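You operate a simulated robot arm through the tools that you are given. There is no shell and no other tool. Be economical: measure what you need, move in short steps, check, and stop when the job is done.

You run a simulated robot arm. Do the job below in one go: nothing can be reset, and whatever is moved stays where it is left.

TASK
Stop the dehumidifier and pull its cream plug out of the cream strip.
Fine: strip off first, plug on the low bench; spot cleaner bottle from the bin lid to that bench; vacuum dial on 1.

The check looks at the end state, three seconds after you hand in, the way a careful person would. Anything else that was tipped, shoved, dropped, spilled or broken makes it a failure. Lids that push on must go on centred and level and be pressed home; caps that screw on are set level and turned clockwise until they are tight.

THE ROBOT
A 6-joint arm with a two-finger parallel gripper on a trunk, on a base that drives. Base frame: it is fixed to the floor where the robot stands at the start and does not move with it; the origin is under the middle of the robot, x ahead of it, y to its left, z up. Readings come in m, degrees, newtons and seconds.
With the tool pointing down near the work surface it reaches from about 0.3 to 0.5 m from the robot's upright axis, wherever it stands. Its first joint turns from -166.0 to 166.0 degrees. Places, roughly: dehumidifier switch [0.5, 0, 0.9]; bench top [0.1, -0.3, 0.3]; switch of the cream strip [0.2, -0.5, 0.4]; damp dial [0.5, 0.1, 0.9]; vacuum switch [-0.1, -0.9, 0.3]. Payload 3.91 kg.
Tool frame: the origin (TCP) lies between the finger pads and is the grasp point; the fingertips stand 0.03 m ahead of it; z points along the fingers, y is the line along which they close. The gripper opens to 0.11 m. The fingers are 0.02 m wide and 0.01 m thick; the gripper's body (0.048 by 0.112 m) begins 0.055 m behind the TCP.
Orientation is that of the tool frame in the base frame, as [roll, pitch, yaw] about the fixed x, y, z axes, in that order (R = Rz(yaw) Ry(pitch) Rx(roll)). With the fingers straight down and closing along the base's y, the tool's x points along the base's -x, its y along +y and its z along -z.

THE INTERFACE
- The arm moves only by the tool drive_tool. Its argument "series" is a list that holds one entry, the list of rows, each a list of 7 numbers: the turn, a rotation vector about the tool's x, y, z in rad, then the shift along the tool's x, y, z in m, then the finger opening in m, from 0 to 0.11. In form: [[[rx, ry, rz, tx, ty, tz, gripper], ...]]. A call has 1 to 20 rows; each row is the pose to reach, as a shift and turn from the pose commanded when the call began, along the tool's axes at that moment. Each row takes 0.2 s and may step no farther than 0.05 m and 8.6 degrees from the row before; otherwise, or with a gripper value out of range, the whole call is refused. A pose out of reach is approached as far as the arm can. The call stops where the force on the tool passes 40 N (or 10 N more than at its start, if that is more) or the arm is blocked; 0.2 s more then pass. The fingers move at their own pace (about 0.045 m/s each) and stop on an object; they squeeze with about 28 N. The grip force told is the motor's: it shows also when the fingers shut on nothing. Time passes only in rows, and 0.2 s behind the last, so rows that repeat a pose let the fingers close. It gives the time, the measured TCP pose, the force on the tool (base axes), the opening and the grip force at its end, in the units of the frame above (readings bear some noise), and new pictures: "pictures" is both (left out), scene, wrist or none.
- Cameras (640 x 400 px; columns grow to the right, rows downward): "scene" is now at [-0.0026, 0.1021, 1.4986]; the picture's right is [-0.70, -0.71, 0.00], its down [-0.54, 0.54, -0.64] and it looks along [0.46, -0.45, -0.77] (base axes); focal length 222 px, centre (320, 200). "wrist" rides on the gripper at [0.077, 0.007, -0.114] in the tool frame; the picture's right is [-0.09, 1.00, 0.00], its down [-0.80, -0.07, -0.59] and it looks along [-0.59, -0.05, 0.80] (tool axes); focal length 270 px, centre (320, 200). There is no depth. A picture from a camera that has moved, and an enlarged one, comes with that camera's place and axes in the base frame and with its lens. The place of the scene camera against the robot may be out by one fixed shift of up to 0.025 m in any direction.
- slide_trunk(by): slides the trunk up (or, below 0, down) by that many m; the arm and the scene camera ride with it, the base frame stays. It gives what a move gives, with no picture.
- roll_base(legs): drives the robot by 1 to 6 legs, each [ahead, turn to the left] in m and degrees, along the robot's own axes; the way and the turn of a leg run together, so that a leg with both is an arc; at most 1.5 m and 180 degrees a leg. The arm and the cameras ride along, it lands a little off, and it stops where it bumps. It gives what a move gives, and a new picture of the scene camera.
- aim_head(pan, tilt): turns the head with the scene camera to pan (to the left, within 155 degrees either way) and tilt (down, from -29 to 69), counted from straight ahead of the robot. It gives what a move gives, and a new picture of the scene camera.
- zoom(camera, box): a new picture of the part [left, top, right, bottom] of that camera's present view, enlarged. The clock stands still meanwhile.
- job_done(): hands the job in; it is judged then, once.

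Work in short steps. Places have to be worked out from the pictures, the camera data and where the tool is seen: move nearer, look again, correct. Check each grasp and each placing, and mend what went wrong. You have 120 turns and 170 pictures in all, those below and enlarged ones among them. Open the gripper and draw the arm clear of the work before you hand the job in, unless the task says otherwise; then end with one line.

The tools are called after "Request:" as name(argument=value, ...) on one line, values as JSON. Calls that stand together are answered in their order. drive_tool: Moves the arm, as the interface text tells. Its arguments: {"type":"object","properties":{"series":{"type":"array"},"pictures":{"type":"string","enum":["both","scene","wrist","none"]}},"required":["series"]} The other tools are called the same way: slide_trunk (by) slides the trunk up or down; roll_base (legs) drives the base; aim_head (pan, tilt) turns the head that bears the scene camera; zoom (camera, box) takes an enlarged picture of a part of a camera's view; job_done () hands the job in.

At the start:

```text
time_s: 0.0
tcp_pos: [0.2479, -0.4672, 1.2141]
orientation: [-179.9, 0.0, -179.5]
contact_force: [0.5, -0.5, 0.4]
finger_gap: 0.1097
finger_force: 0.1
trunk travel left (down, up): [-0.45, 0.16]
robot x, y, heading: [0.0003, 0.0016, -0.2]
head pan, tilt: [-44.6, 50.0]
```

scene: 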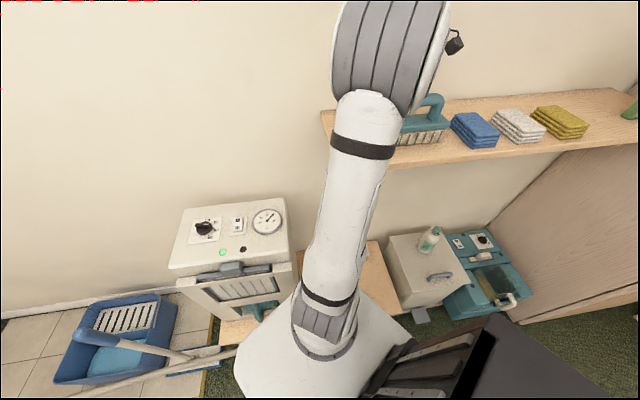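
wrist: 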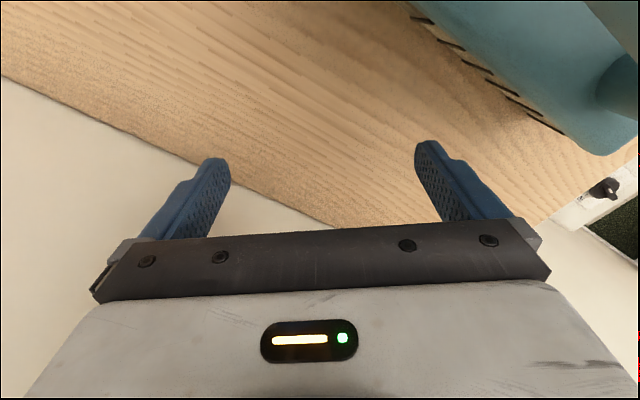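

The scene shows the dehumidifier, bin with bottle and vacuum, but the arm hides the bench. I'll zoom on the parts first.

Request:
zoom(camera="scene", box=[160, 190, 320, 340])

Request:
zoom(camera="scene", box=[370, 210, 550, 330])

```text
2.67 times, centred on (240, 265) of scene
camera zoom: at [-0.0026, 0.1021, 1.4986], right [-0.7, -0.71, 0.0], down [-0.54, 0.54, -0.64], along [0.46, -0.45, -0.77], focal length 592 px, centre (533, 27)
```

zoom: 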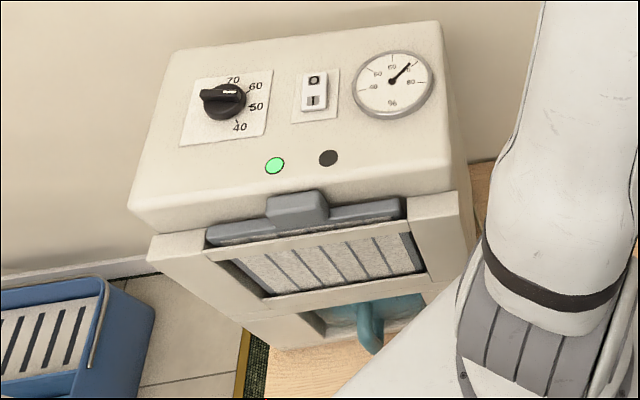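

```text
3.33 times, centred on (460, 270) of scene
camera zoom: at [-0.0026, 0.1021, 1.4986], right [-0.7, -0.71, 0.0], down [-0.54, 0.54, -0.64], along [0.46, -0.45, -0.77], focal length 740 px, centre (-147, -33)
```

zoom: 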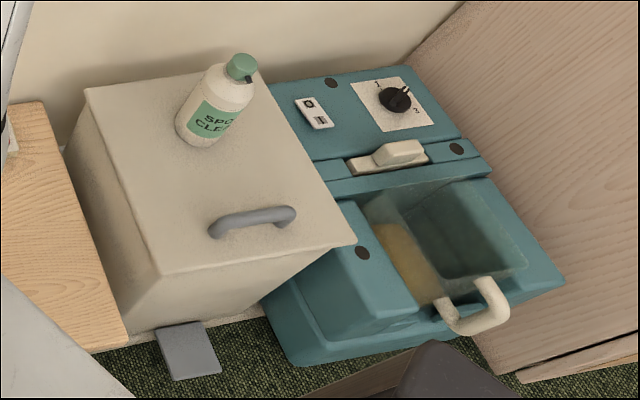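

The arm hides the bench and strip. I'll swing the tool over towards the dehumidifier at the same height, going round inside.

Request:
drive_tool(series=[[[0, 0, 0, 0, 0.045, 0, 0.11], [0, 0, 0, -0.01, 0.09, 0, 0.11], [0, 0, 0, -0.02, 0.135, 0, 0.11], [0, 0, 0, -0.04, 0.18, 0, 0.11], [0, 0, 0, -0.06, 0.225, 0, 0.11], [0, 0, 0, -0.08, 0.27, 0, 0.11], [0, 0, 0, -0.1, 0.315, 0, 0.11], [0, 0, 0, -0.12, 0.36, 0, 0.11], [0, 0, 0, -0.14, 0.405, 0, 0.11], [0, 0, 0, -0.16, 0.45, 0, 0.11]]])

```text
time_s: 2.2
tcp_pos: [0.4038, -0.0159, 1.2137]
orientation: [179.9, 0.0, -179.6]
contact_force: [-0.5, 0.1, -0.3]
finger_gap: 0.11
finger_force: 0.1
trunk travel left (down, up): [-0.45, 0.16]
robot x, y, heading: [0.0023, 0.0027, 0.2]
head pan, tilt: [-44.6, 50.0]
camera scene: at [-0.0021, 0.1025, 1.4986], right [-0.7, -0.71, 0.0], down [-0.54, 0.54, -0.64], along [0.46, -0.45, -0.77], focal length 222 px, centre (320, 200)
camera wrist: at [0.3269, -0.0097, 1.3277], right [0.08, 1.0, 0.0], down [0.8, -0.06, 0.59], along [0.59, -0.05, -0.8], focal length 270 px, centre (320, 200)
```

scene: 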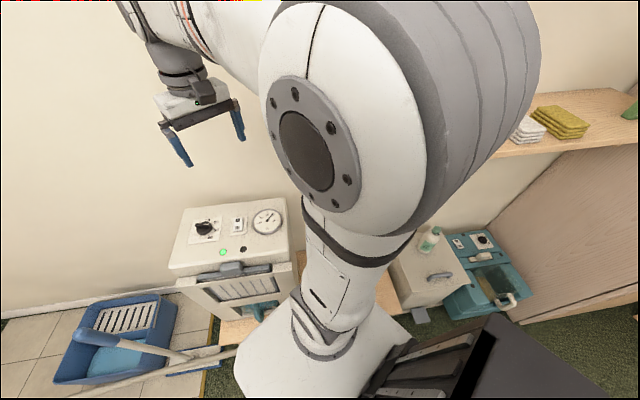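
wrist: 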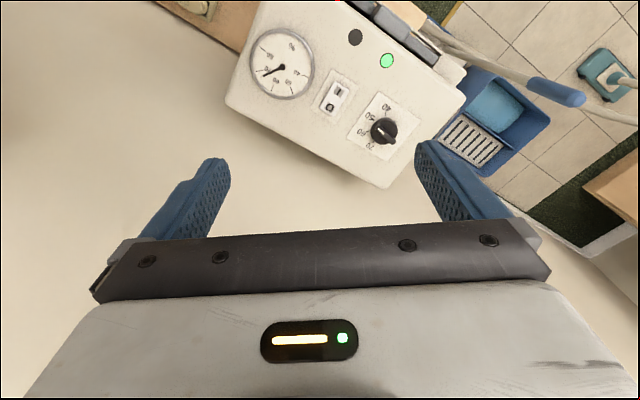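

The dehumidifier panel seems turned about -33° in heading, with its O|I rocker near (0.435, 0.005, 0.94). I'll turn the tool to match, lower it a little and look closer.

Request:
drive_tool(series=[[[0, 0, 0.144, 0.005, 0.013, 0.03, 0.06], [0, 0, 0.288, 0.01, 0.027, 0.06, 0.03], [0, 0, 0.432, 0.015, 0.04, 0.095, 0.0], [0, 0, 0.576, 0.019, 0.054, 0.13, 0.0], [0, 0, 0.576, 0.019, 0.054, 0.13, 0.0], [0, 0, 0.576, 0.019, 0.054, 0.13, 0.0]]], pictures="both")

```text
time_s: 3.6
tcp_pos: [0.3837, 0.0377, 1.0837]
orientation: [-180.0, 0.0, 147.4]
contact_force: [0.5, -0.3, -0.1]
finger_gap: 0.0002
finger_force: 11.0
trunk travel left (down, up): [-0.45, 0.16]
robot x, y, heading: [0.0006, 0.001, -0.4]
head pan, tilt: [-44.6, 50.0]
camera scene: at [-0.0026, 0.1021, 1.4986], right [-0.7, -0.71, 0.0], down [-0.54, 0.54, -0.64], along [0.46, -0.45, -0.77], focal length 222 px, centre (320, 200)
camera wrist: at [0.3231, 0.0842, 1.1974], right [0.61, 0.79, 0.0], down [0.64, -0.49, 0.59], along [0.47, -0.36, -0.8], focal length 270 px, centre (320, 200)
```

scene: 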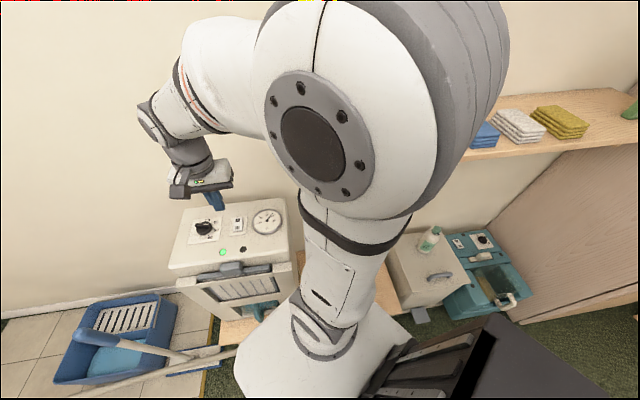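
wrist: 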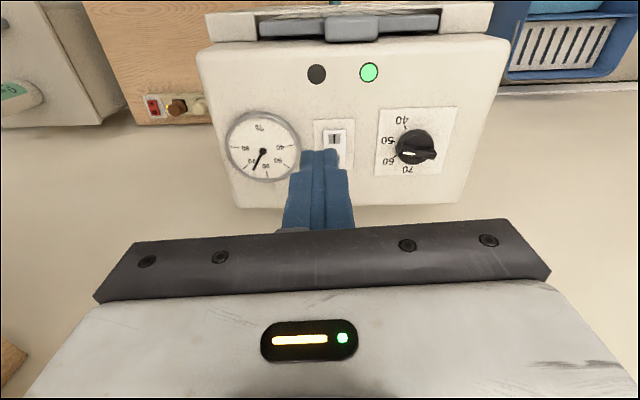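

The rocker's centre triangulates to about (0.452, 0.008, 0.874), with O towards the wall. I'll go above the O half and stop a bit short.

Request:
drive_tool(series=[[[0, 0, 0, -0.044, 0.006, 0.0, 0.0], [0, 0, 0, -0.0872, 0.0117, 0.02, 0.0], [0, 0, 0, -0.0872, 0.0117, 0.06, 0.0], [0, 0, 0, -0.0872, 0.0117, 0.1, 0.0], [0, 0, 0, -0.0872, 0.0117, 0.14, 0.0], [0, 0, 0, -0.0872, 0.0117, 0.14, 0.0]]], pictures="both")

Request:
zoom(camera="scene", box=[180, 170, 300, 260])

```text
time_s: 5.0
tcp_pos: [0.4643, 0.0018, 0.944]
orientation: [-179.9, -0.1, 147.6]
contact_force: [0.1, 0.1, 0.1]
finger_gap: 0.0
finger_force: 28.2
trunk travel left (down, up): [-0.45, 0.16]
robot x, y, heading: [0.002, 0.0047, 0.2]
head pan, tilt: [-44.6, 50.0]
camera scene: at [-0.0024, 0.1021, 1.4986], right [-0.7, -0.71, 0.0], down [-0.54, 0.54, -0.64], along [0.46, -0.45, -0.77], focal length 222 px, centre (320, 200)
camera wrist: at [0.403, 0.0478, 1.057], right [0.61, 0.79, 0.0], down [0.64, -0.49, 0.59], along [0.47, -0.36, -0.8], focal length 270 px, centre (320, 200)
```

scene: 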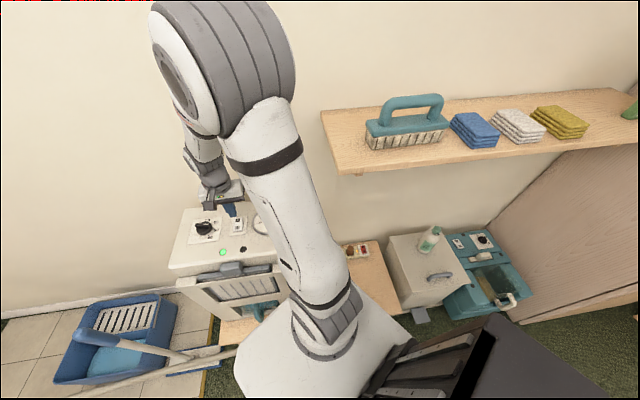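
wrist: 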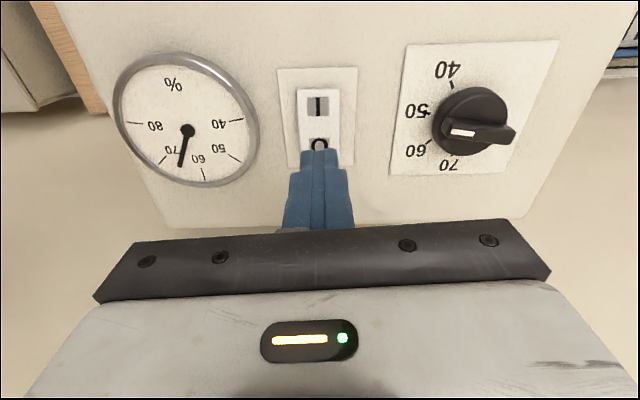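

```text
4.44 times, centred on (240, 215) of scene
camera zoom: at [-0.0024, 0.1021, 1.4986], right [-0.7, -0.71, 0.0], down [-0.54, 0.54, -0.64], along [0.46, -0.45, -0.77], focal length 987 px, centre (676, 133)
```

zoom: 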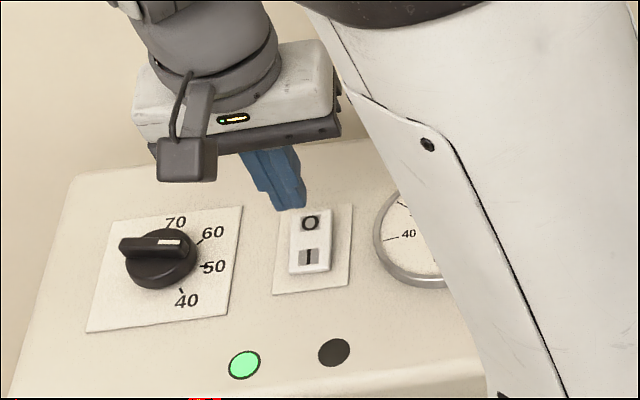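

The tip is slightly short of the O centre; I'll shift 6 mm forward and descend gently.

Request:
drive_tool(series=[[[0, 0, 0, -0.006, 0, 0.01, 0.0], [0, 0, 0, -0.006, 0, 0.02, 0.0], [0, 0, 0, -0.006, 0, 0.025, 0.0], [0, 0, 0, -0.006, 0, 0.03, 0.0], [0, 0, 0, -0.006, 0, 0.034, 0.0]]], pictures="wrist")

Request:
zoom(camera="scene", box=[180, 170, 300, 260])

```text
time_s: 6.2
tcp_pos: [0.4686, -0.002, 0.91]
orientation: [-179.9, -0.1, 147.6]
contact_force: [0.1, 0.7, 0.2]
finger_gap: 0.0002
finger_force: 27.7
trunk travel left (down, up): [-0.45, 0.16]
robot x, y, heading: [0.0016, 0.003, -0.1]
head pan, tilt: [-44.6, 50.0]
camera wrist: at [0.4072, 0.0447, 1.0229], right [0.61, 0.79, 0.0], down [0.64, -0.49, 0.59], along [0.47, -0.36, -0.8], focal length 270 px, centre (320, 200)
```

wrist: 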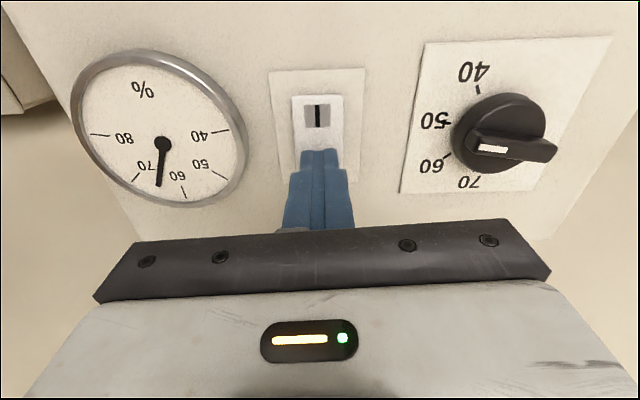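

```text
4.44 times, centred on (240, 215) of scene
camera zoom: at [-0.0024, 0.1021, 1.4986], right [-0.7, -0.71, 0.0], down [-0.54, 0.54, -0.64], along [0.46, -0.45, -0.77], focal length 987 px, centre (676, 133)
```

zoom: 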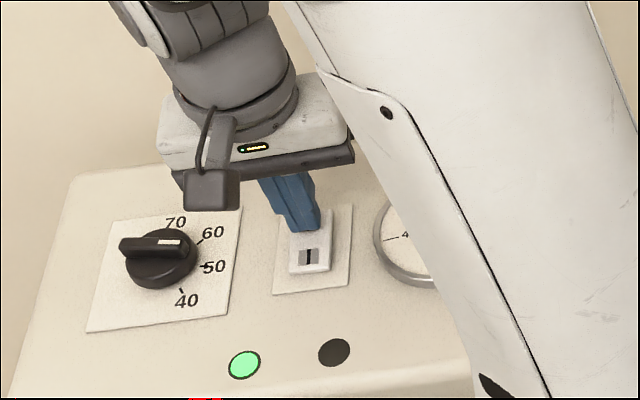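

No contact yet; I continue straight down in small steps.

Request:
drive_tool(series=[[[0, 0, 0, 0, 0, 0.004, 0.0], [0, 0, 0, 0, 0, 0.008, 0.0], [0, 0, 0, 0, 0, 0.011, 0.0], [0, 0, 0, 0, 0, 0.014, 0.0], [0, 0, 0, 0, 0, 0.017, 0.0], [0, 0, 0, 0, 0, 0.02, 0.0], [0, 0, 0, 0, 0, 0.023, 0.0]]], pictures="none")

Request:
zoom(camera="scene", box=[180, 170, 300, 260])

```text
time_s: 7.0
tcp_pos: [0.4699, -0.0014, 0.9023]
orientation: [179.7, 0.5, 147.6]
contact_force: [-6.4, -1.3, 21.7]
finger_gap: 0.0
finger_force: 28.0
trunk travel left (down, up): [-0.45, 0.16]
robot x, y, heading: [0.0004, 0.0014, -0.3]
head pan, tilt: [-44.6, 50.0]
stopped in row 4: the force on the tool passed its limit (the readings are from after the stop); the commanded pose is now the measured one
```

```text
4.44 times, centred on (240, 215) of scene
camera zoom: at [-0.0051, 0.102, 1.4987], right [-0.7, -0.71, 0.0], down [-0.54, 0.54, -0.64], along [0.46, -0.45, -0.77], focal length 987 px, centre (676, 133)
```

zoom: 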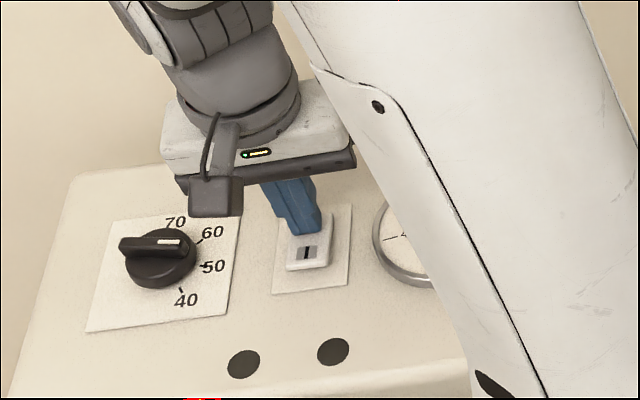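

The green lamp went out: the dehumidifier is stopped. I'll lift, retreat from the panel and swing in front of the strip, keeping clear of the shelf.

Request:
drive_tool(series=[[[0, 0, 0, 0, 0, -0.04, 0.0], [0, 0, 0, 0.01, 0, -0.08, 0.0], [0, 0, 0, 0.05, 0, -0.12, 0.0], [0, 0, 0, 0.1, 0, -0.13, 0.0], [0, 0, 0, 0.1, -0.05, -0.13, 0.0], [0, 0, 0, 0.1, -0.1, -0.13, 0.0], [0, 0, 0, 0.1, -0.15, -0.13, 0.0], [0, 0, 0, 0.1, -0.2, -0.13, 0.0], [0, 0, 0, 0.1, -0.25, -0.13, 0.0], [0, 0, 0, 0.1, -0.3, -0.13, 0.0], [0, 0, 0, 0.1, -0.35, -0.13, 0.0], [0, 0, 0, 0.1, -0.4, -0.13, 0.0]]])

```text
refused: row 3 steps farther than a row can; nothing moved
```

Row 3 was too long; I split it.

Request:
drive_tool(series=[[[0, 0, 0, 0, 0, -0.04, 0.0], [0, 0, 0, 0, 0, -0.08, 0.0], [0, 0, 0, 0.025, 0, -0.12, 0.0], [0, 0, 0, 0.065, 0, -0.13, 0.0], [0, 0, 0, 0.1, 0, -0.13, 0.0], [0, 0, 0, 0.1, -0.05, -0.13, 0.0], [0, 0, 0, 0.1, -0.1, -0.13, 0.0], [0, 0, 0, 0.1, -0.15, -0.13, 0.0], [0, 0, 0, 0.1, -0.2, -0.13, 0.0], [0, 0, 0, 0.1, -0.25, -0.13, 0.0], [0, 0, 0, 0.1, -0.3, -0.13, 0.0], [0, 0, 0, 0.1, -0.35, -0.13, 0.0], [0, 0, 0, 0.1, -0.4, -0.13, 0.0]]])

```text
time_s: 9.3
tcp_pos: [0.2588, -0.1487, 1.0306]
orientation: [179.0, 0.4, 147.1]
contact_force: [13.8, 10.6, -3.5]
finger_gap: 0.0
finger_force: 28.0
trunk travel left (down, up): [-0.45, 0.16]
robot x, y, heading: [0.0012, 0.0015, -0.1]
head pan, tilt: [-44.6, 50.0]
stopped in row 11: the force on the tool passed its limit (the readings are from after the stop); the commanded pose is now the measured one
camera scene: at [0.0005, 0.1055, 1.4985], right [-0.7, -0.71, 0.0], down [-0.55, 0.54, -0.64], along [0.46, -0.45, -0.77], focal length 222 px, centre (320, 200)
camera wrist: at [0.1967, -0.1039, 1.1426], right [0.61, 0.79, 0.02], down [0.63, -0.5, 0.6], along [0.48, -0.36, -0.8], focal length 270 px, centre (320, 200)
```

scene: 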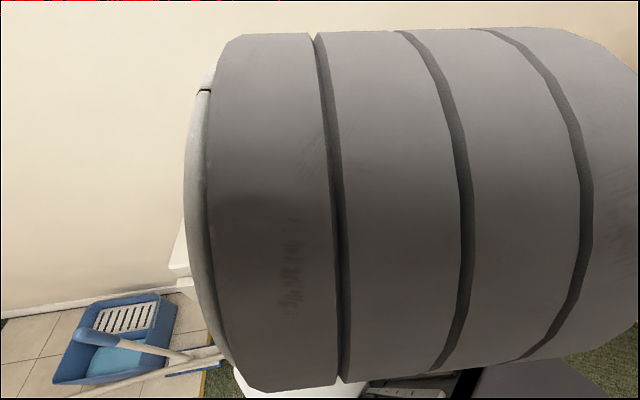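
wrist: 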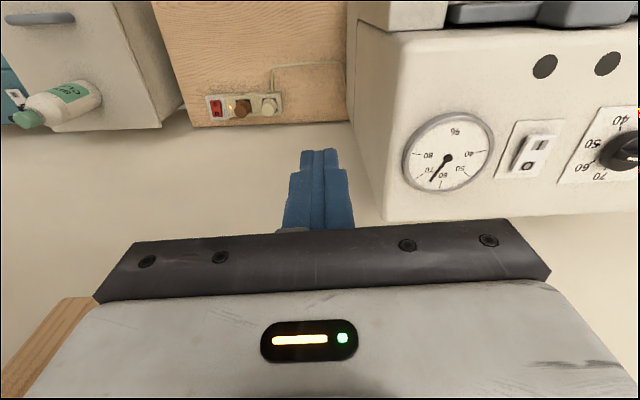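

The gripper's left end apparently touched the shelf's end corner (I now estimate the shelf at z ≈ 1.13, closer than thought). I back off and look around before moving the base.

Request:
drive_tool(series=[[[0, 0, 0, 0, 0.03, 0, 0.0], [0, 0, 0, 0, 0.06, 0, 0.0]]], pictures="none")

Request:
aim_head(pan=-115, tilt=40)

Request:
aim_head(pan=140, tilt=40)

```text
time_s: 9.9
tcp_pos: [0.2885, -0.1031, 1.031]
orientation: [178.9, 0.4, 146.9]
contact_force: [-0.4, 0.0, 0.2]
finger_gap: 0.0
finger_force: 27.6
trunk travel left (down, up): [-0.45, 0.16]
robot x, y, heading: [0.0, 0.0047, -0.0]
head pan, tilt: [-44.6, 50.0]
```

```text
time_s: 11.3
tcp_pos: [0.2878, -0.104, 1.0306]
orientation: [178.9, 0.3, 147.1]
contact_force: [-0.2, -0.1, 0.2]
finger_gap: 0.0
finger_force: 28.1
trunk travel left (down, up): [-0.45, 0.16]
robot x, y, heading: [0.0034, 0.0067, -0.2]
head pan, tilt: [-115.0, 40.0]
camera scene: at [-0.0731, 0.0739, 1.5104], right [-0.98, 0.19, 0.0], down [0.13, 0.65, -0.75], along [-0.14, -0.73, -0.66], focal length 222 px, centre (320, 200)
```

scene: 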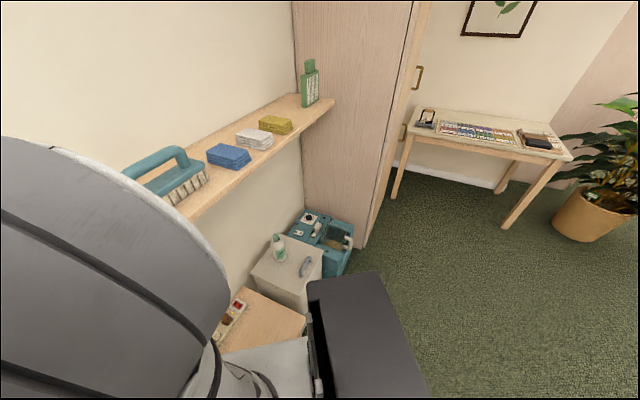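

```text
time_s: 14.9
tcp_pos: [0.2886, -0.1037, 1.0306]
orientation: [178.9, 0.4, 146.9]
contact_force: [-0.2, -0.1, -0.5]
finger_gap: 0.0
finger_force: 28.1
trunk travel left (down, up): [-0.45, 0.16]
robot x, y, heading: [0.0003, 0.006, 0.0]
head pan, tilt: [140.0, 40.0]
camera scene: at [-0.1224, 0.211, 1.5127], right [0.64, 0.77, 0.0], down [0.49, -0.41, -0.77], along [-0.59, 0.49, -0.64], focal length 222 px, centre (320, 200)
```

scene: 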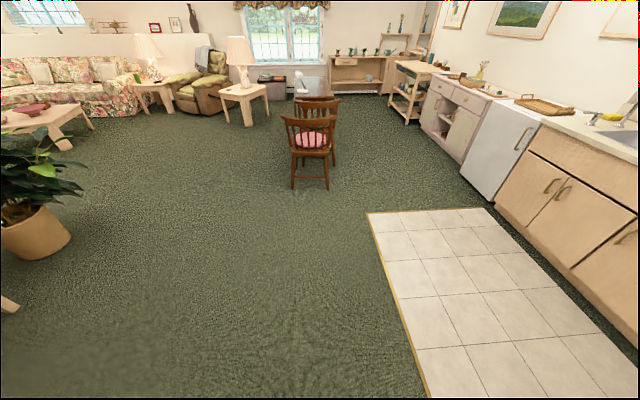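

Floor behind is free. I'll back up 0.3 m, turn to face the wall squarely, and then lower the trunk.

Request:
roll_base(legs=[[-0.3, 0], [0, -33]])

Request:
slide_trunk(by=-0.4)

Request:
aim_head(pan=-20, tilt=35)

```text
time_s: 18.5
tcp_pos: [-0.1162, -0.2419, 1.0315]
orientation: [178.8, 0.4, 113.9]
contact_force: [0.9, -1.0, 0.0]
finger_gap: 0.0
finger_force: 27.8
trunk travel left (down, up): [-0.45, 0.16]
robot x, y, heading: [-0.2991, -0.001, -32.8]
head pan, tilt: [140.0, 40.0]
camera scene: at [-0.2921, 0.2525, 1.5127], right [0.96, 0.3, 0.0], down [0.19, -0.61, -0.77], along [-0.23, 0.73, -0.64], focal length 222 px, centre (320, 200)
```

scene: 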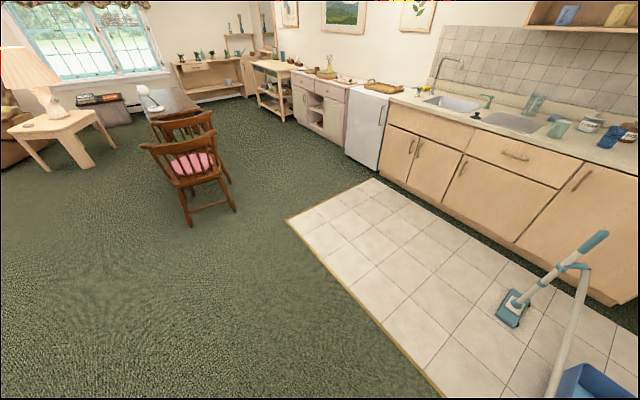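

```text
time_s: 22.4
tcp_pos: [-0.1164, -0.2428, 0.6305]
orientation: [178.9, 0.4, 113.8]
contact_force: [-0.3, -0.1, 0.1]
finger_gap: 0.0002
finger_force: 27.9
trunk travel left (down, up): [-0.05, 0.56]
robot x, y, heading: [-0.3004, -0.0029, -32.9]
head pan, tilt: [140.0, 40.0]
```

```text
time_s: 24.8
tcp_pos: [-0.1156, -0.2414, 0.632]
orientation: [178.9, 0.4, 113.8]
contact_force: [0.1, -0.6, 0.4]
finger_gap: 0.0
finger_force: 27.8
trunk travel left (down, up): [-0.05, 0.56]
robot x, y, heading: [-0.3003, 0.0007, -32.9]
head pan, tilt: [-20.0, 35.0]
camera scene: at [-0.2127, 0.1008, 1.1203], right [-0.8, -0.6, 0.0], down [-0.35, 0.46, -0.82], along [0.5, -0.65, -0.57], focal length 222 px, centre (320, 200)
```

scene: 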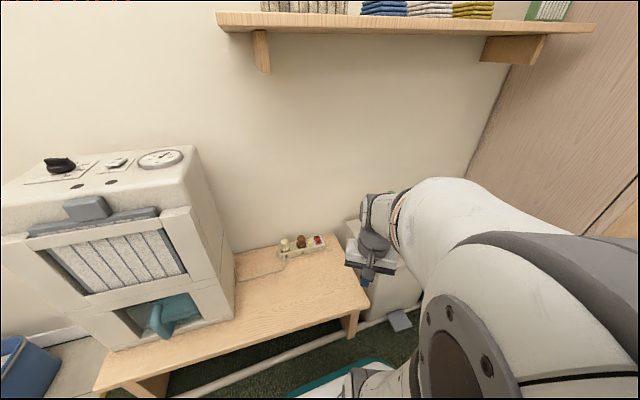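

Good view now. I zoom on the strip and on the floor in front of the bench.

Request:
zoom(camera="scene", box=[230, 220, 350, 295])

Request:
aim_head(pan=0, tilt=65)

```text
5.33 times, centred on (290, 258) of scene
camera zoom: at [-0.2127, 0.1008, 1.1203], right [-0.8, -0.6, 0.0], down [-0.35, 0.46, -0.82], along [0.5, -0.65, -0.57], focal length 1184 px, centre (480, -107)
```

zoom: 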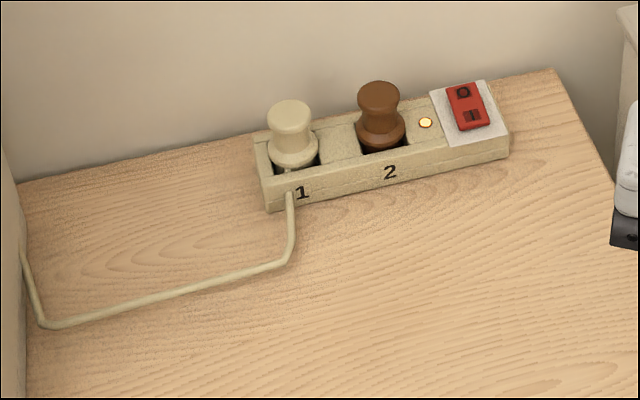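

```text
time_s: 25.8
tcp_pos: [-0.1147, -0.2423, 0.6318]
orientation: [178.9, 0.4, 113.9]
contact_force: [0.2, 0.3, 1.1]
finger_gap: 0.0001
finger_force: 28.3
trunk travel left (down, up): [-0.05, 0.56]
robot x, y, heading: [-0.3012, -0.0016, -32.8]
head pan, tilt: [0.0, 65.0]
camera scene: at [-0.2149, 0.138, 1.0805], right [-0.54, -0.84, 0.0], down [-0.76, 0.49, -0.42], along [0.36, -0.23, -0.91], focal length 222 px, centre (320, 200)
```

scene: 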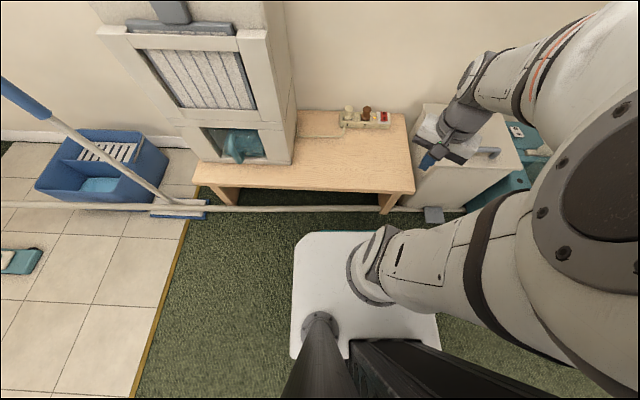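

Path forward looks free (floor bar lies further). I'll drive 0.2 m towards the wall, then square the tool with the wall.

Request:
roll_base(legs=[[0.2, 0]])

Request:
drive_tool(series=[[[0, 0, -0.144, 0, 0, 0, 0.0], [0, 0, -0.288, 0, 0, 0, 0.0], [0, 0, -0.432, 0, 0, 0, 0.0], [0, 0, -0.576, 0, 0, 0, 0.0]]], pictures="wrist")

```text
time_s: 27.2
tcp_pos: [0.0018, -0.321, 0.6304]
orientation: [178.8, 0.2, 112.8]
contact_force: [0.7, 0.0, 0.0]
finger_gap: 0.0
finger_force: 27.4
trunk travel left (down, up): [-0.05, 0.56]
robot x, y, heading: [-0.1802, -0.0764, -34.5]
head pan, tilt: [0.0, 65.0]
stopped in leg 1: the robot was blocked; the commanded pose is now the measured one
camera scene: at [-0.0906, 0.0619, 1.0804], right [-0.56, -0.83, 0.0], down [-0.75, 0.51, -0.42], along [0.35, -0.24, -0.91], focal length 222 px, centre (320, 200)
```

scene: 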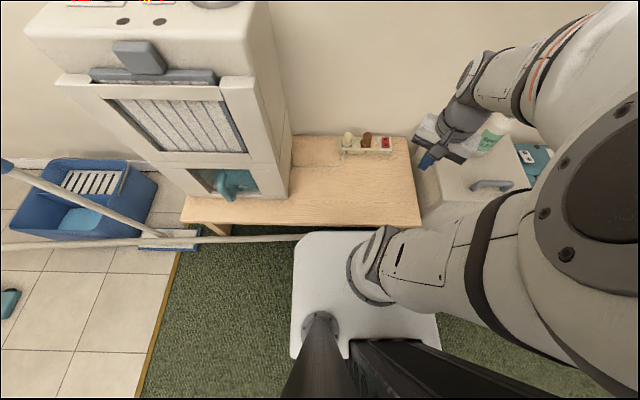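

```text
time_s: 28.2
tcp_pos: [0.0001, -0.3209, 0.6316]
orientation: [179.2, 0.9, 146.0]
contact_force: [0.2, 0.2, -0.3]
finger_gap: 0.0002
finger_force: 28.1
trunk travel left (down, up): [-0.05, 0.56]
robot x, y, heading: [-0.1775, -0.0767, -34.5]
head pan, tilt: [0.0, 65.0]
camera wrist: at [-0.0615, -0.2726, 0.7433], right [0.63, 0.78, 0.01], down [0.61, -0.51, 0.61], along [0.48, -0.37, -0.8], focal length 270 px, centre (320, 200)
```

wrist: 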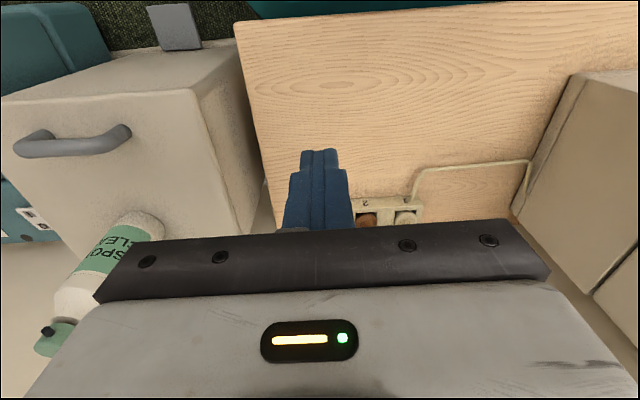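

The base was stopped (it turned slightly right: probably its right-front corner met a bench leg or bin pedal). I'll back away the way I came and return to the original stand, which is known to be free, with the arm carried lower.

Request:
roll_base(legs=[[-0.14, 1.5]])

Request:
aim_head(pan=-25, tilt=55)

```text
time_s: 29.6
tcp_pos: [-0.1099, -0.2376, 0.6311]
orientation: [179.3, 0.9, 147.4]
contact_force: [0.2, 0.8, -0.1]
finger_gap: 0.0
finger_force: 27.9
trunk travel left (down, up): [-0.05, 0.56]
robot x, y, heading: [-0.2981, 0.0042, -32.8]
head pan, tilt: [0.0, 65.0]
camera scene: at [-0.2104, 0.1431, 1.0804], right [-0.54, -0.84, 0.0], down [-0.76, 0.49, -0.42], along [0.36, -0.23, -0.91], focal length 222 px, centre (320, 200)
```

scene: 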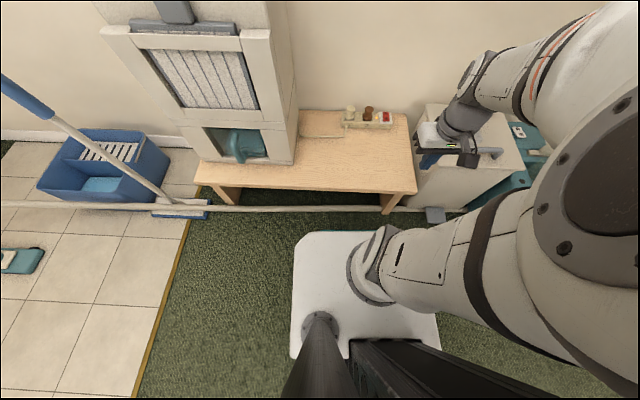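

```text
time_s: 30.4
tcp_pos: [-0.1107, -0.2375, 0.6317]
orientation: [179.4, 0.9, 147.4]
contact_force: [1.0, 0.6, -0.1]
finger_gap: 0.0
finger_force: 27.2
trunk travel left (down, up): [-0.05, 0.56]
robot x, y, heading: [-0.2934, 0.0044, -32.5]
head pan, tilt: [-25.0, 55.0]
camera scene: at [-0.2229, 0.115, 1.092], right [-0.85, -0.53, 0.0], down [-0.44, 0.69, -0.57], along [0.31, -0.48, -0.82], focal length 222 px, centre (320, 200)
```

scene: 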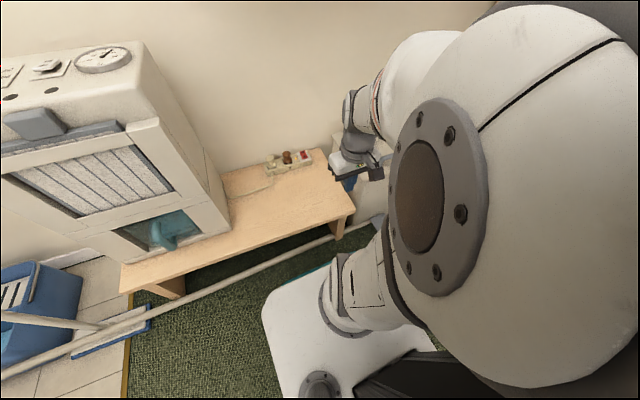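

I need to know whether the white plate rides with the trunk (which matters for clearance over the bench). I'll raise the trunk 0.3 and compare.

Request:
slide_trunk(by=0.3)

Request:
aim_head(pan=0, tilt=65)

```text
time_s: 33.4
tcp_pos: [-0.1105, -0.2387, 0.9297]
orientation: [179.3, 1.0, 147.4]
contact_force: [-0.7, -0.2, 0.1]
finger_gap: 0.0
finger_force: 28.0
trunk travel left (down, up): [-0.35, 0.26]
robot x, y, heading: [-0.2916, 0.0082, -32.9]
head pan, tilt: [-25.0, 55.0]
```

```text
time_s: 34.3
tcp_pos: [-0.11, -0.2375, 0.9315]
orientation: [179.3, 0.9, 147.4]
contact_force: [-0.5, 0.5, -0.4]
finger_gap: 0.0001
finger_force: 27.8
trunk travel left (down, up): [-0.35, 0.26]
robot x, y, heading: [-0.2958, 0.0046, -32.9]
head pan, tilt: [0.0, 65.0]
camera scene: at [-0.2104, 0.143, 1.3805], right [-0.54, -0.84, 0.0], down [-0.76, 0.49, -0.42], along [0.36, -0.23, -0.91], focal length 222 px, centre (320, 200)
```

scene: 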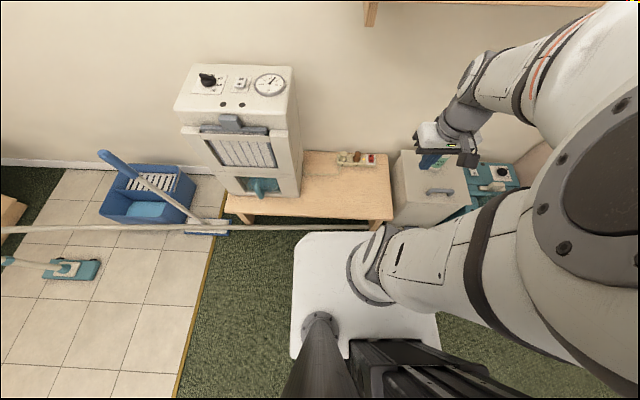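

The white plate rides on the trunk, so it's the arm mount, not the base. I look closer at the pole in front of the bench and its ends.

Request:
zoom(camera="scene", box=[180, 170, 420, 290])

Request:
zoom(camera="scene", box=[0, 130, 240, 290])

```text
2.67 times, centred on (300, 230) of scene
camera zoom: at [-0.2104, 0.143, 1.3805], right [-0.54, -0.84, 0.0], down [-0.76, 0.49, -0.42], along [0.36, -0.23, -0.91], focal length 592 px, centre (373, 120)
```

zoom: 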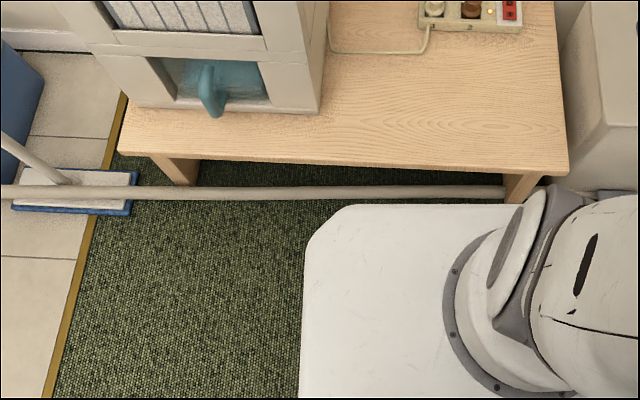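

```text
2.50 times, centred on (120, 210) of scene
camera zoom: at [-0.2104, 0.143, 1.3805], right [-0.54, -0.84, 0.0], down [-0.76, 0.49, -0.42], along [0.36, -0.23, -0.91], focal length 555 px, centre (820, 175)
```

zoom: 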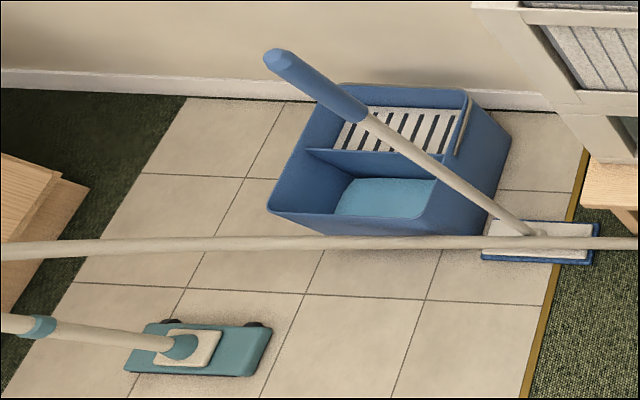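

I'll return to the original stand (known free) with the trunk low: lower, turn to heading 0, then carry the arm to the robot's right side before going forward.

Request:
slide_trunk(by=-0.3)

Request:
roll_base(legs=[[0, 32.9]])

Request:
drive_tool(series=[[[0, 0, 0.115, 0.02, -0.035, 0, 0.0], [0, 0, 0.23, 0.04, -0.07, 0, 0.0], [0, 0, 0.345, 0.06, -0.1, 0, 0.0], [0, 0, 0.46, 0.08, -0.14, 0, 0.0], [0, 0, 0.576, 0.096, -0.17, 0, 0.0]]], pictures="none")

Request:
aim_head(pan=-33, tilt=65)

```text
time_s: 37.3
tcp_pos: [-0.1097, -0.2381, 0.6308]
orientation: [179.3, 0.9, 147.4]
contact_force: [-0.3, -0.7, 0.5]
finger_gap: 0.0
finger_force: 27.5
trunk travel left (down, up): [-0.05, 0.56]
robot x, y, heading: [-0.2957, 0.0037, -32.9]
head pan, tilt: [0.0, 65.0]
```

```text
time_s: 39.3
tcp_pos: [-0.0074, -0.097, 0.6314]
orientation: [179.3, 0.9, -179.5]
contact_force: [0.0, -0.2, 0.3]
finger_gap: 0.0
finger_force: 27.9
trunk travel left (down, up): [-0.05, 0.56]
robot x, y, heading: [-0.2941, 0.0071, -0.1]
head pan, tilt: [0.0, 65.0]
camera scene: at [-0.2927, 0.1631, 1.0805], right [0.0, -1.0, 0.0], down [-0.91, 0.0, -0.42], along [0.42, 0.0, -0.91], focal length 222 px, centre (320, 200)
```

scene: 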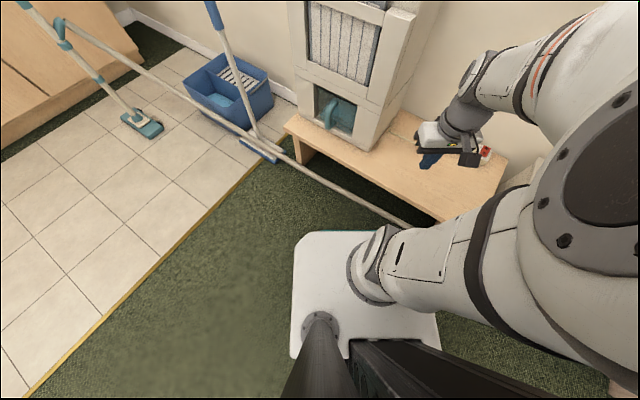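

```text
time_s: 40.5
tcp_pos: [-0.1034, -0.2682, 0.6298]
orientation: [178.9, 0.4, 147.5]
contact_force: [-0.5, 0.7, 0.0]
finger_gap: 0.0
finger_force: 27.8
trunk travel left (down, up): [-0.05, 0.56]
robot x, y, heading: [-0.2946, 0.0105, -0.2]
head pan, tilt: [0.0, 65.0]
```

```text
time_s: 41.5
tcp_pos: [-0.1008, -0.2661, 0.6292]
orientation: [178.9, 0.4, 147.6]
contact_force: [0.1, 0.2, -0.4]
finger_gap: 0.0002
finger_force: 27.8
trunk travel left (down, up): [-0.05, 0.56]
robot x, y, heading: [-0.2934, 0.0043, -0.1]
head pan, tilt: [-33.0, 65.0]
camera scene: at [-0.3021, 0.1301, 1.0804], right [-0.55, -0.84, 0.0], down [-0.76, 0.5, -0.42], along [0.35, -0.23, -0.91], focal length 222 px, centre (320, 200)
```

scene: 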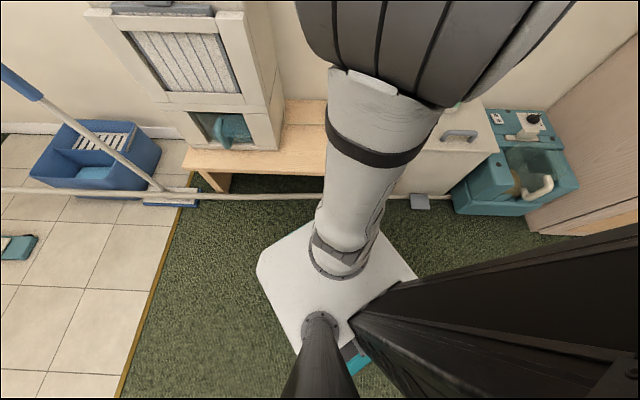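

The "pole" is the vacuum's hose on the floor. Now forward to the original stand.

Request:
roll_base(legs=[[0.295, 0]])

Request:
zoom(camera="wrist", box=[0, 0, 640, 400])

```text
time_s: 43.5
tcp_pos: [0.1945, -0.2684, 0.6282]
orientation: [178.9, 0.4, 147.6]
contact_force: [0.2, -0.9, -0.6]
finger_gap: 0.0002
finger_force: 27.9
trunk travel left (down, up): [-0.05, 0.56]
robot x, y, heading: [-0.0002, 0.0069, -0.0]
head pan, tilt: [-33.0, 65.0]
camera scene: at [-0.0079, 0.1292, 1.0804], right [-0.55, -0.84, 0.0], down [-0.76, 0.5, -0.42], along [0.35, -0.23, -0.91], focal length 222 px, centre (320, 200)
```

scene: 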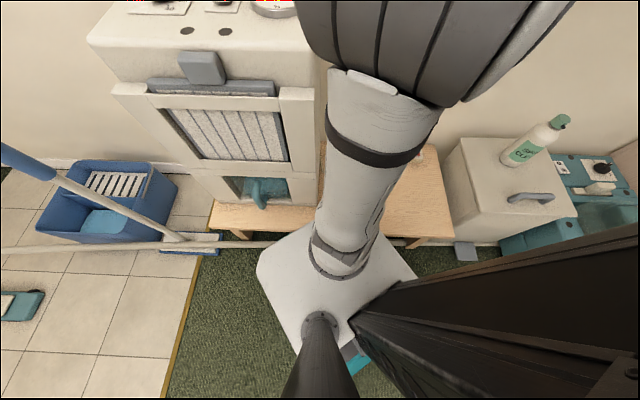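

```text
1.00 times, centred on (320, 200) of wrist
camera zoom: at [0.1311, -0.223, 0.7415], right [0.61, 0.79, 0.02], down [0.63, -0.5, 0.6], along [0.48, -0.35, -0.8], focal length 270 px, centre (320, 200)
```

zoom: 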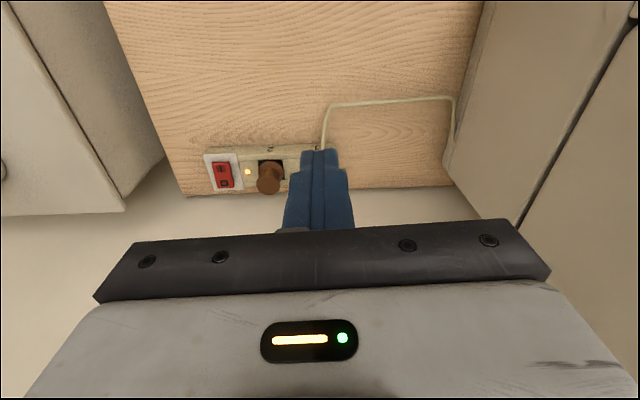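

The strip is in view: red rocker near (0.23, -0.53, 0.3). I approach it at a safe height and look again.

Request:
drive_tool(series=[[[0, 0, 0, -0.018, -0.0265, 0.02, 0.0], [0, 0, 0, -0.036, -0.053, 0.04, 0.0], [0, 0, 0, -0.054, -0.0795, 0.06, 0.0], [0, 0, 0, -0.072, -0.106, 0.08, 0.0], [0, 0, 0, -0.09, -0.1325, 0.1, 0.0], [0, 0, 0, -0.1076, -0.159, 0.12, 0.0]]])

```text
time_s: 44.9
tcp_pos: [0.2017, -0.4583, 0.5076]
orientation: [178.9, 0.5, 147.6]
contact_force: [-0.1, 1.2, 0.6]
finger_gap: 0.0001
finger_force: 28.3
trunk travel left (down, up): [-0.05, 0.56]
robot x, y, heading: [-0.0035, 0.0083, 0.2]
head pan, tilt: [-33.0, 65.0]
camera scene: at [-0.008, 0.1295, 1.0804], right [-0.55, -0.84, 0.0], down [-0.76, 0.49, -0.42], along [0.35, -0.23, -0.91], focal length 222 px, centre (320, 200)
camera wrist: at [0.139, -0.4139, 0.6201], right [0.61, 0.79, 0.02], down [0.63, -0.5, 0.6], along [0.48, -0.35, -0.8], focal length 270 px, centre (320, 200)
```

scene: 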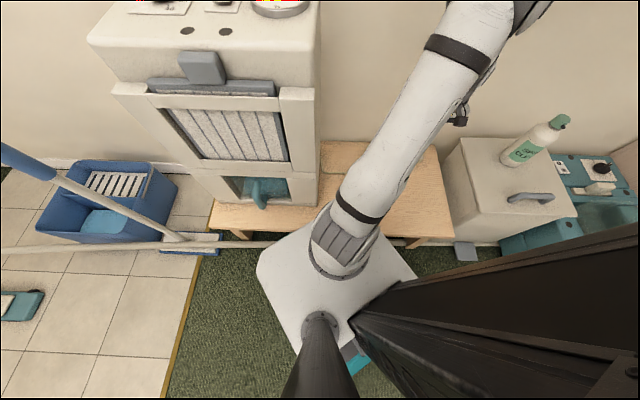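
wrist: 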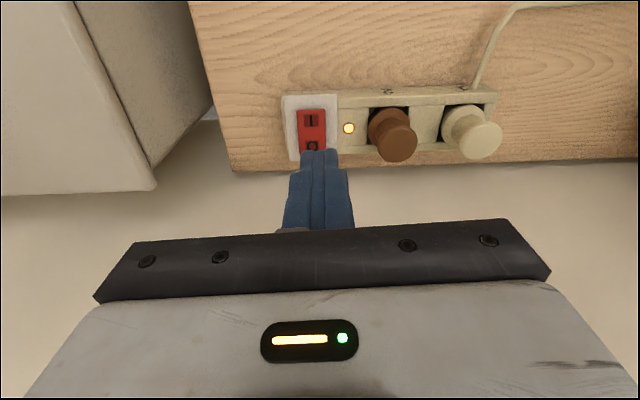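

Rocker triangulates to (0.216, -0.475, 0.376), O end towards the wall at about (0.228, -0.486). I move over O and press down.

Request:
drive_tool(series=[[[0, 0, 0, -0.02, -0.005, 0.03, 0.0], [0, 0, 0, -0.038, -0.01, 0.06, 0.0], [0, 0, 0, -0.038, -0.01, 0.075, 0.0], [0, 0, 0, -0.038, -0.01, 0.08, 0.0], [0, 0, 0, -0.038, -0.01, 0.085, 0.0], [0, 0, 0, -0.038, -0.01, 0.089, 0.0]]], pictures="wrist")

```text
time_s: 46.3
tcp_pos: [0.2289, -0.4859, 0.4176]
orientation: [178.9, 0.3, 147.6]
contact_force: [0.2, 0.0, -0.3]
finger_gap: 0.0
finger_force: 28.6
trunk travel left (down, up): [-0.05, 0.56]
robot x, y, heading: [0.0011, 0.0063, 0.1]
head pan, tilt: [-33.0, 65.0]
camera wrist: at [0.1669, -0.4411, 0.5302], right [0.61, 0.79, 0.02], down [0.63, -0.5, 0.6], along [0.48, -0.35, -0.8], focal length 270 px, centre (320, 200)
```

wrist: 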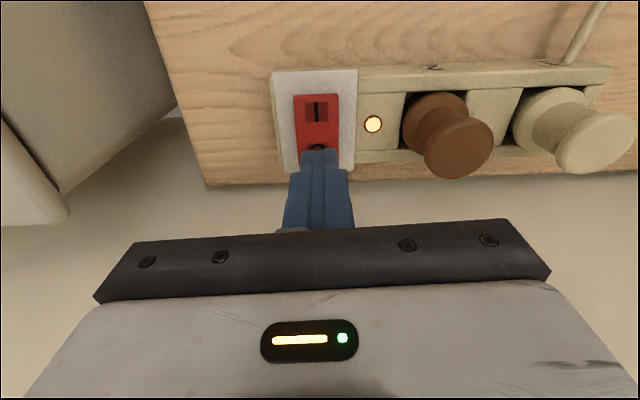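

The tip is right over O; pressing down slowly.

Request:
drive_tool(series=[[[0, 0, 0, 0, 0, 0.004, 0.0], [0, 0, 0, 0, 0, 0.008, 0.0], [0, 0, 0, 0, 0, 0.011, 0.0], [0, 0, 0, 0, 0, 0.014, 0.0], [0, 0, 0, 0, 0, 0.017, 0.0], [0, 0, 0, 0, 0, 0.02, 0.0], [0, 0, 0, 0, 0, 0.023, 0.0]]], pictures="wrist")

```text
time_s: 47.9
tcp_pos: [0.2296, -0.4859, 0.3974]
orientation: [179.0, 0.7, 147.7]
contact_force: [-0.5, 2.6, 21.4]
finger_gap: 0.0001
finger_force: 27.6
trunk travel left (down, up): [-0.05, 0.56]
robot x, y, heading: [0.001, 0.0108, 0.2]
head pan, tilt: [-33.0, 65.0]
camera wrist: at [0.167, -0.441, 0.5094], right [0.61, 0.79, 0.02], down [0.63, -0.49, 0.6], along [0.49, -0.35, -0.8], focal length 270 px, centre (320, 200)
```

wrist: 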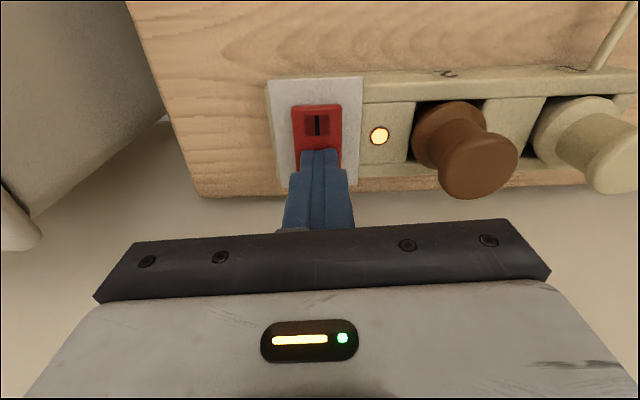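

21 N and the lamp is still lit; I press a little more.

Request:
drive_tool(series=[[[0, 0, 0, 0, 0, 0.002, 0.0], [0, 0, 0, 0, 0, 0.004, 0.0], [0, 0, 0, 0, 0, 0.006, 0.0], [0, 0, 0, 0, 0, 0.008, 0.0]]], pictures="wrist")

```text
time_s: 48.4
tcp_pos: [0.2321, -0.4864, 0.3975]
orientation: [179.2, 0.7, 147.5]
contact_force: [-0.3, 7.5, 23.1]
finger_gap: 0.0002
finger_force: 27.7
trunk travel left (down, up): [-0.05, 0.56]
robot x, y, heading: [-0.0029, 0.0088, -0.1]
head pan, tilt: [-33.0, 65.0]
stopped in row 2: the force on the tool passed its limit (the readings are from after the stop); the commanded pose is now the measured one
camera wrist: at [0.1675, -0.4414, 0.5092], right [0.61, 0.79, 0.02], down [0.63, -0.49, 0.6], along [0.49, -0.36, -0.8], focal length 270 px, centre (320, 200)
```

wrist: 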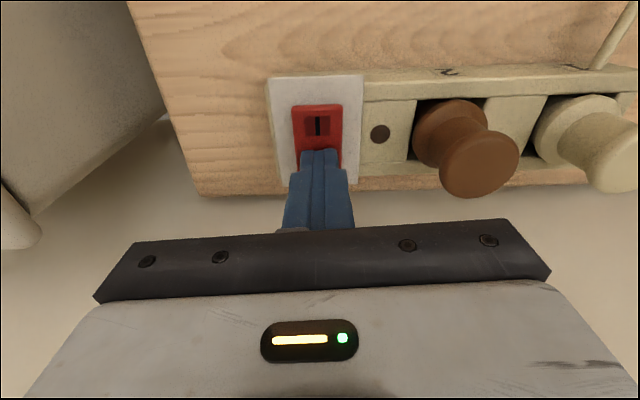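

The strip's lamp is out: strip off. I lift and go over the cream plug, judged at (0.31, -0.357, top 0.394), opening the fingers to 0.065.

Request:
drive_tool(series=[[[0, 0, 0, 0, 0, -0.04, 0.0], [0, 0, 0, 0, 0, -0.08, 0.0], [0, 0, 0, 0.001, 0.05, -0.08, 0.065], [0, 0, 0, 0.002, 0.1, -0.08, 0.065], [0, 0, 0, 0.0035, 0.1506, -0.08, 0.065], [0, 0, 0, 0.0035, 0.1506, -0.08, 0.065]]])

Request:
zoom(camera="wrist", box=[200, 60, 440, 220])

```text
refused: row 5 steps farther than a row can; nothing moved
```

```text
2.50 times, centred on (320, 140) of wrist
camera zoom: at [0.1675, -0.4414, 0.5092], right [0.61, 0.79, 0.02], down [0.63, -0.49, 0.6], along [0.49, -0.36, -0.8], focal length 676 px, centre (320, 350)
```

zoom: 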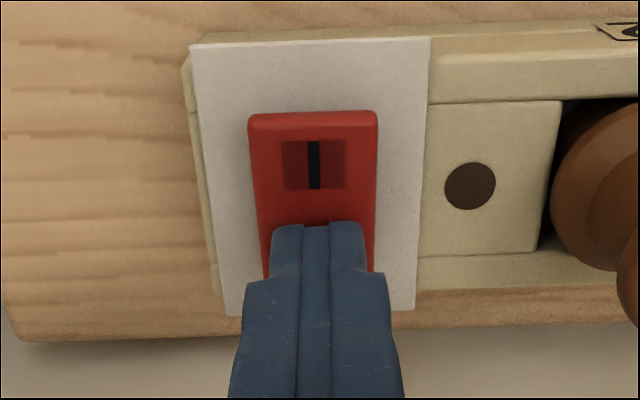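

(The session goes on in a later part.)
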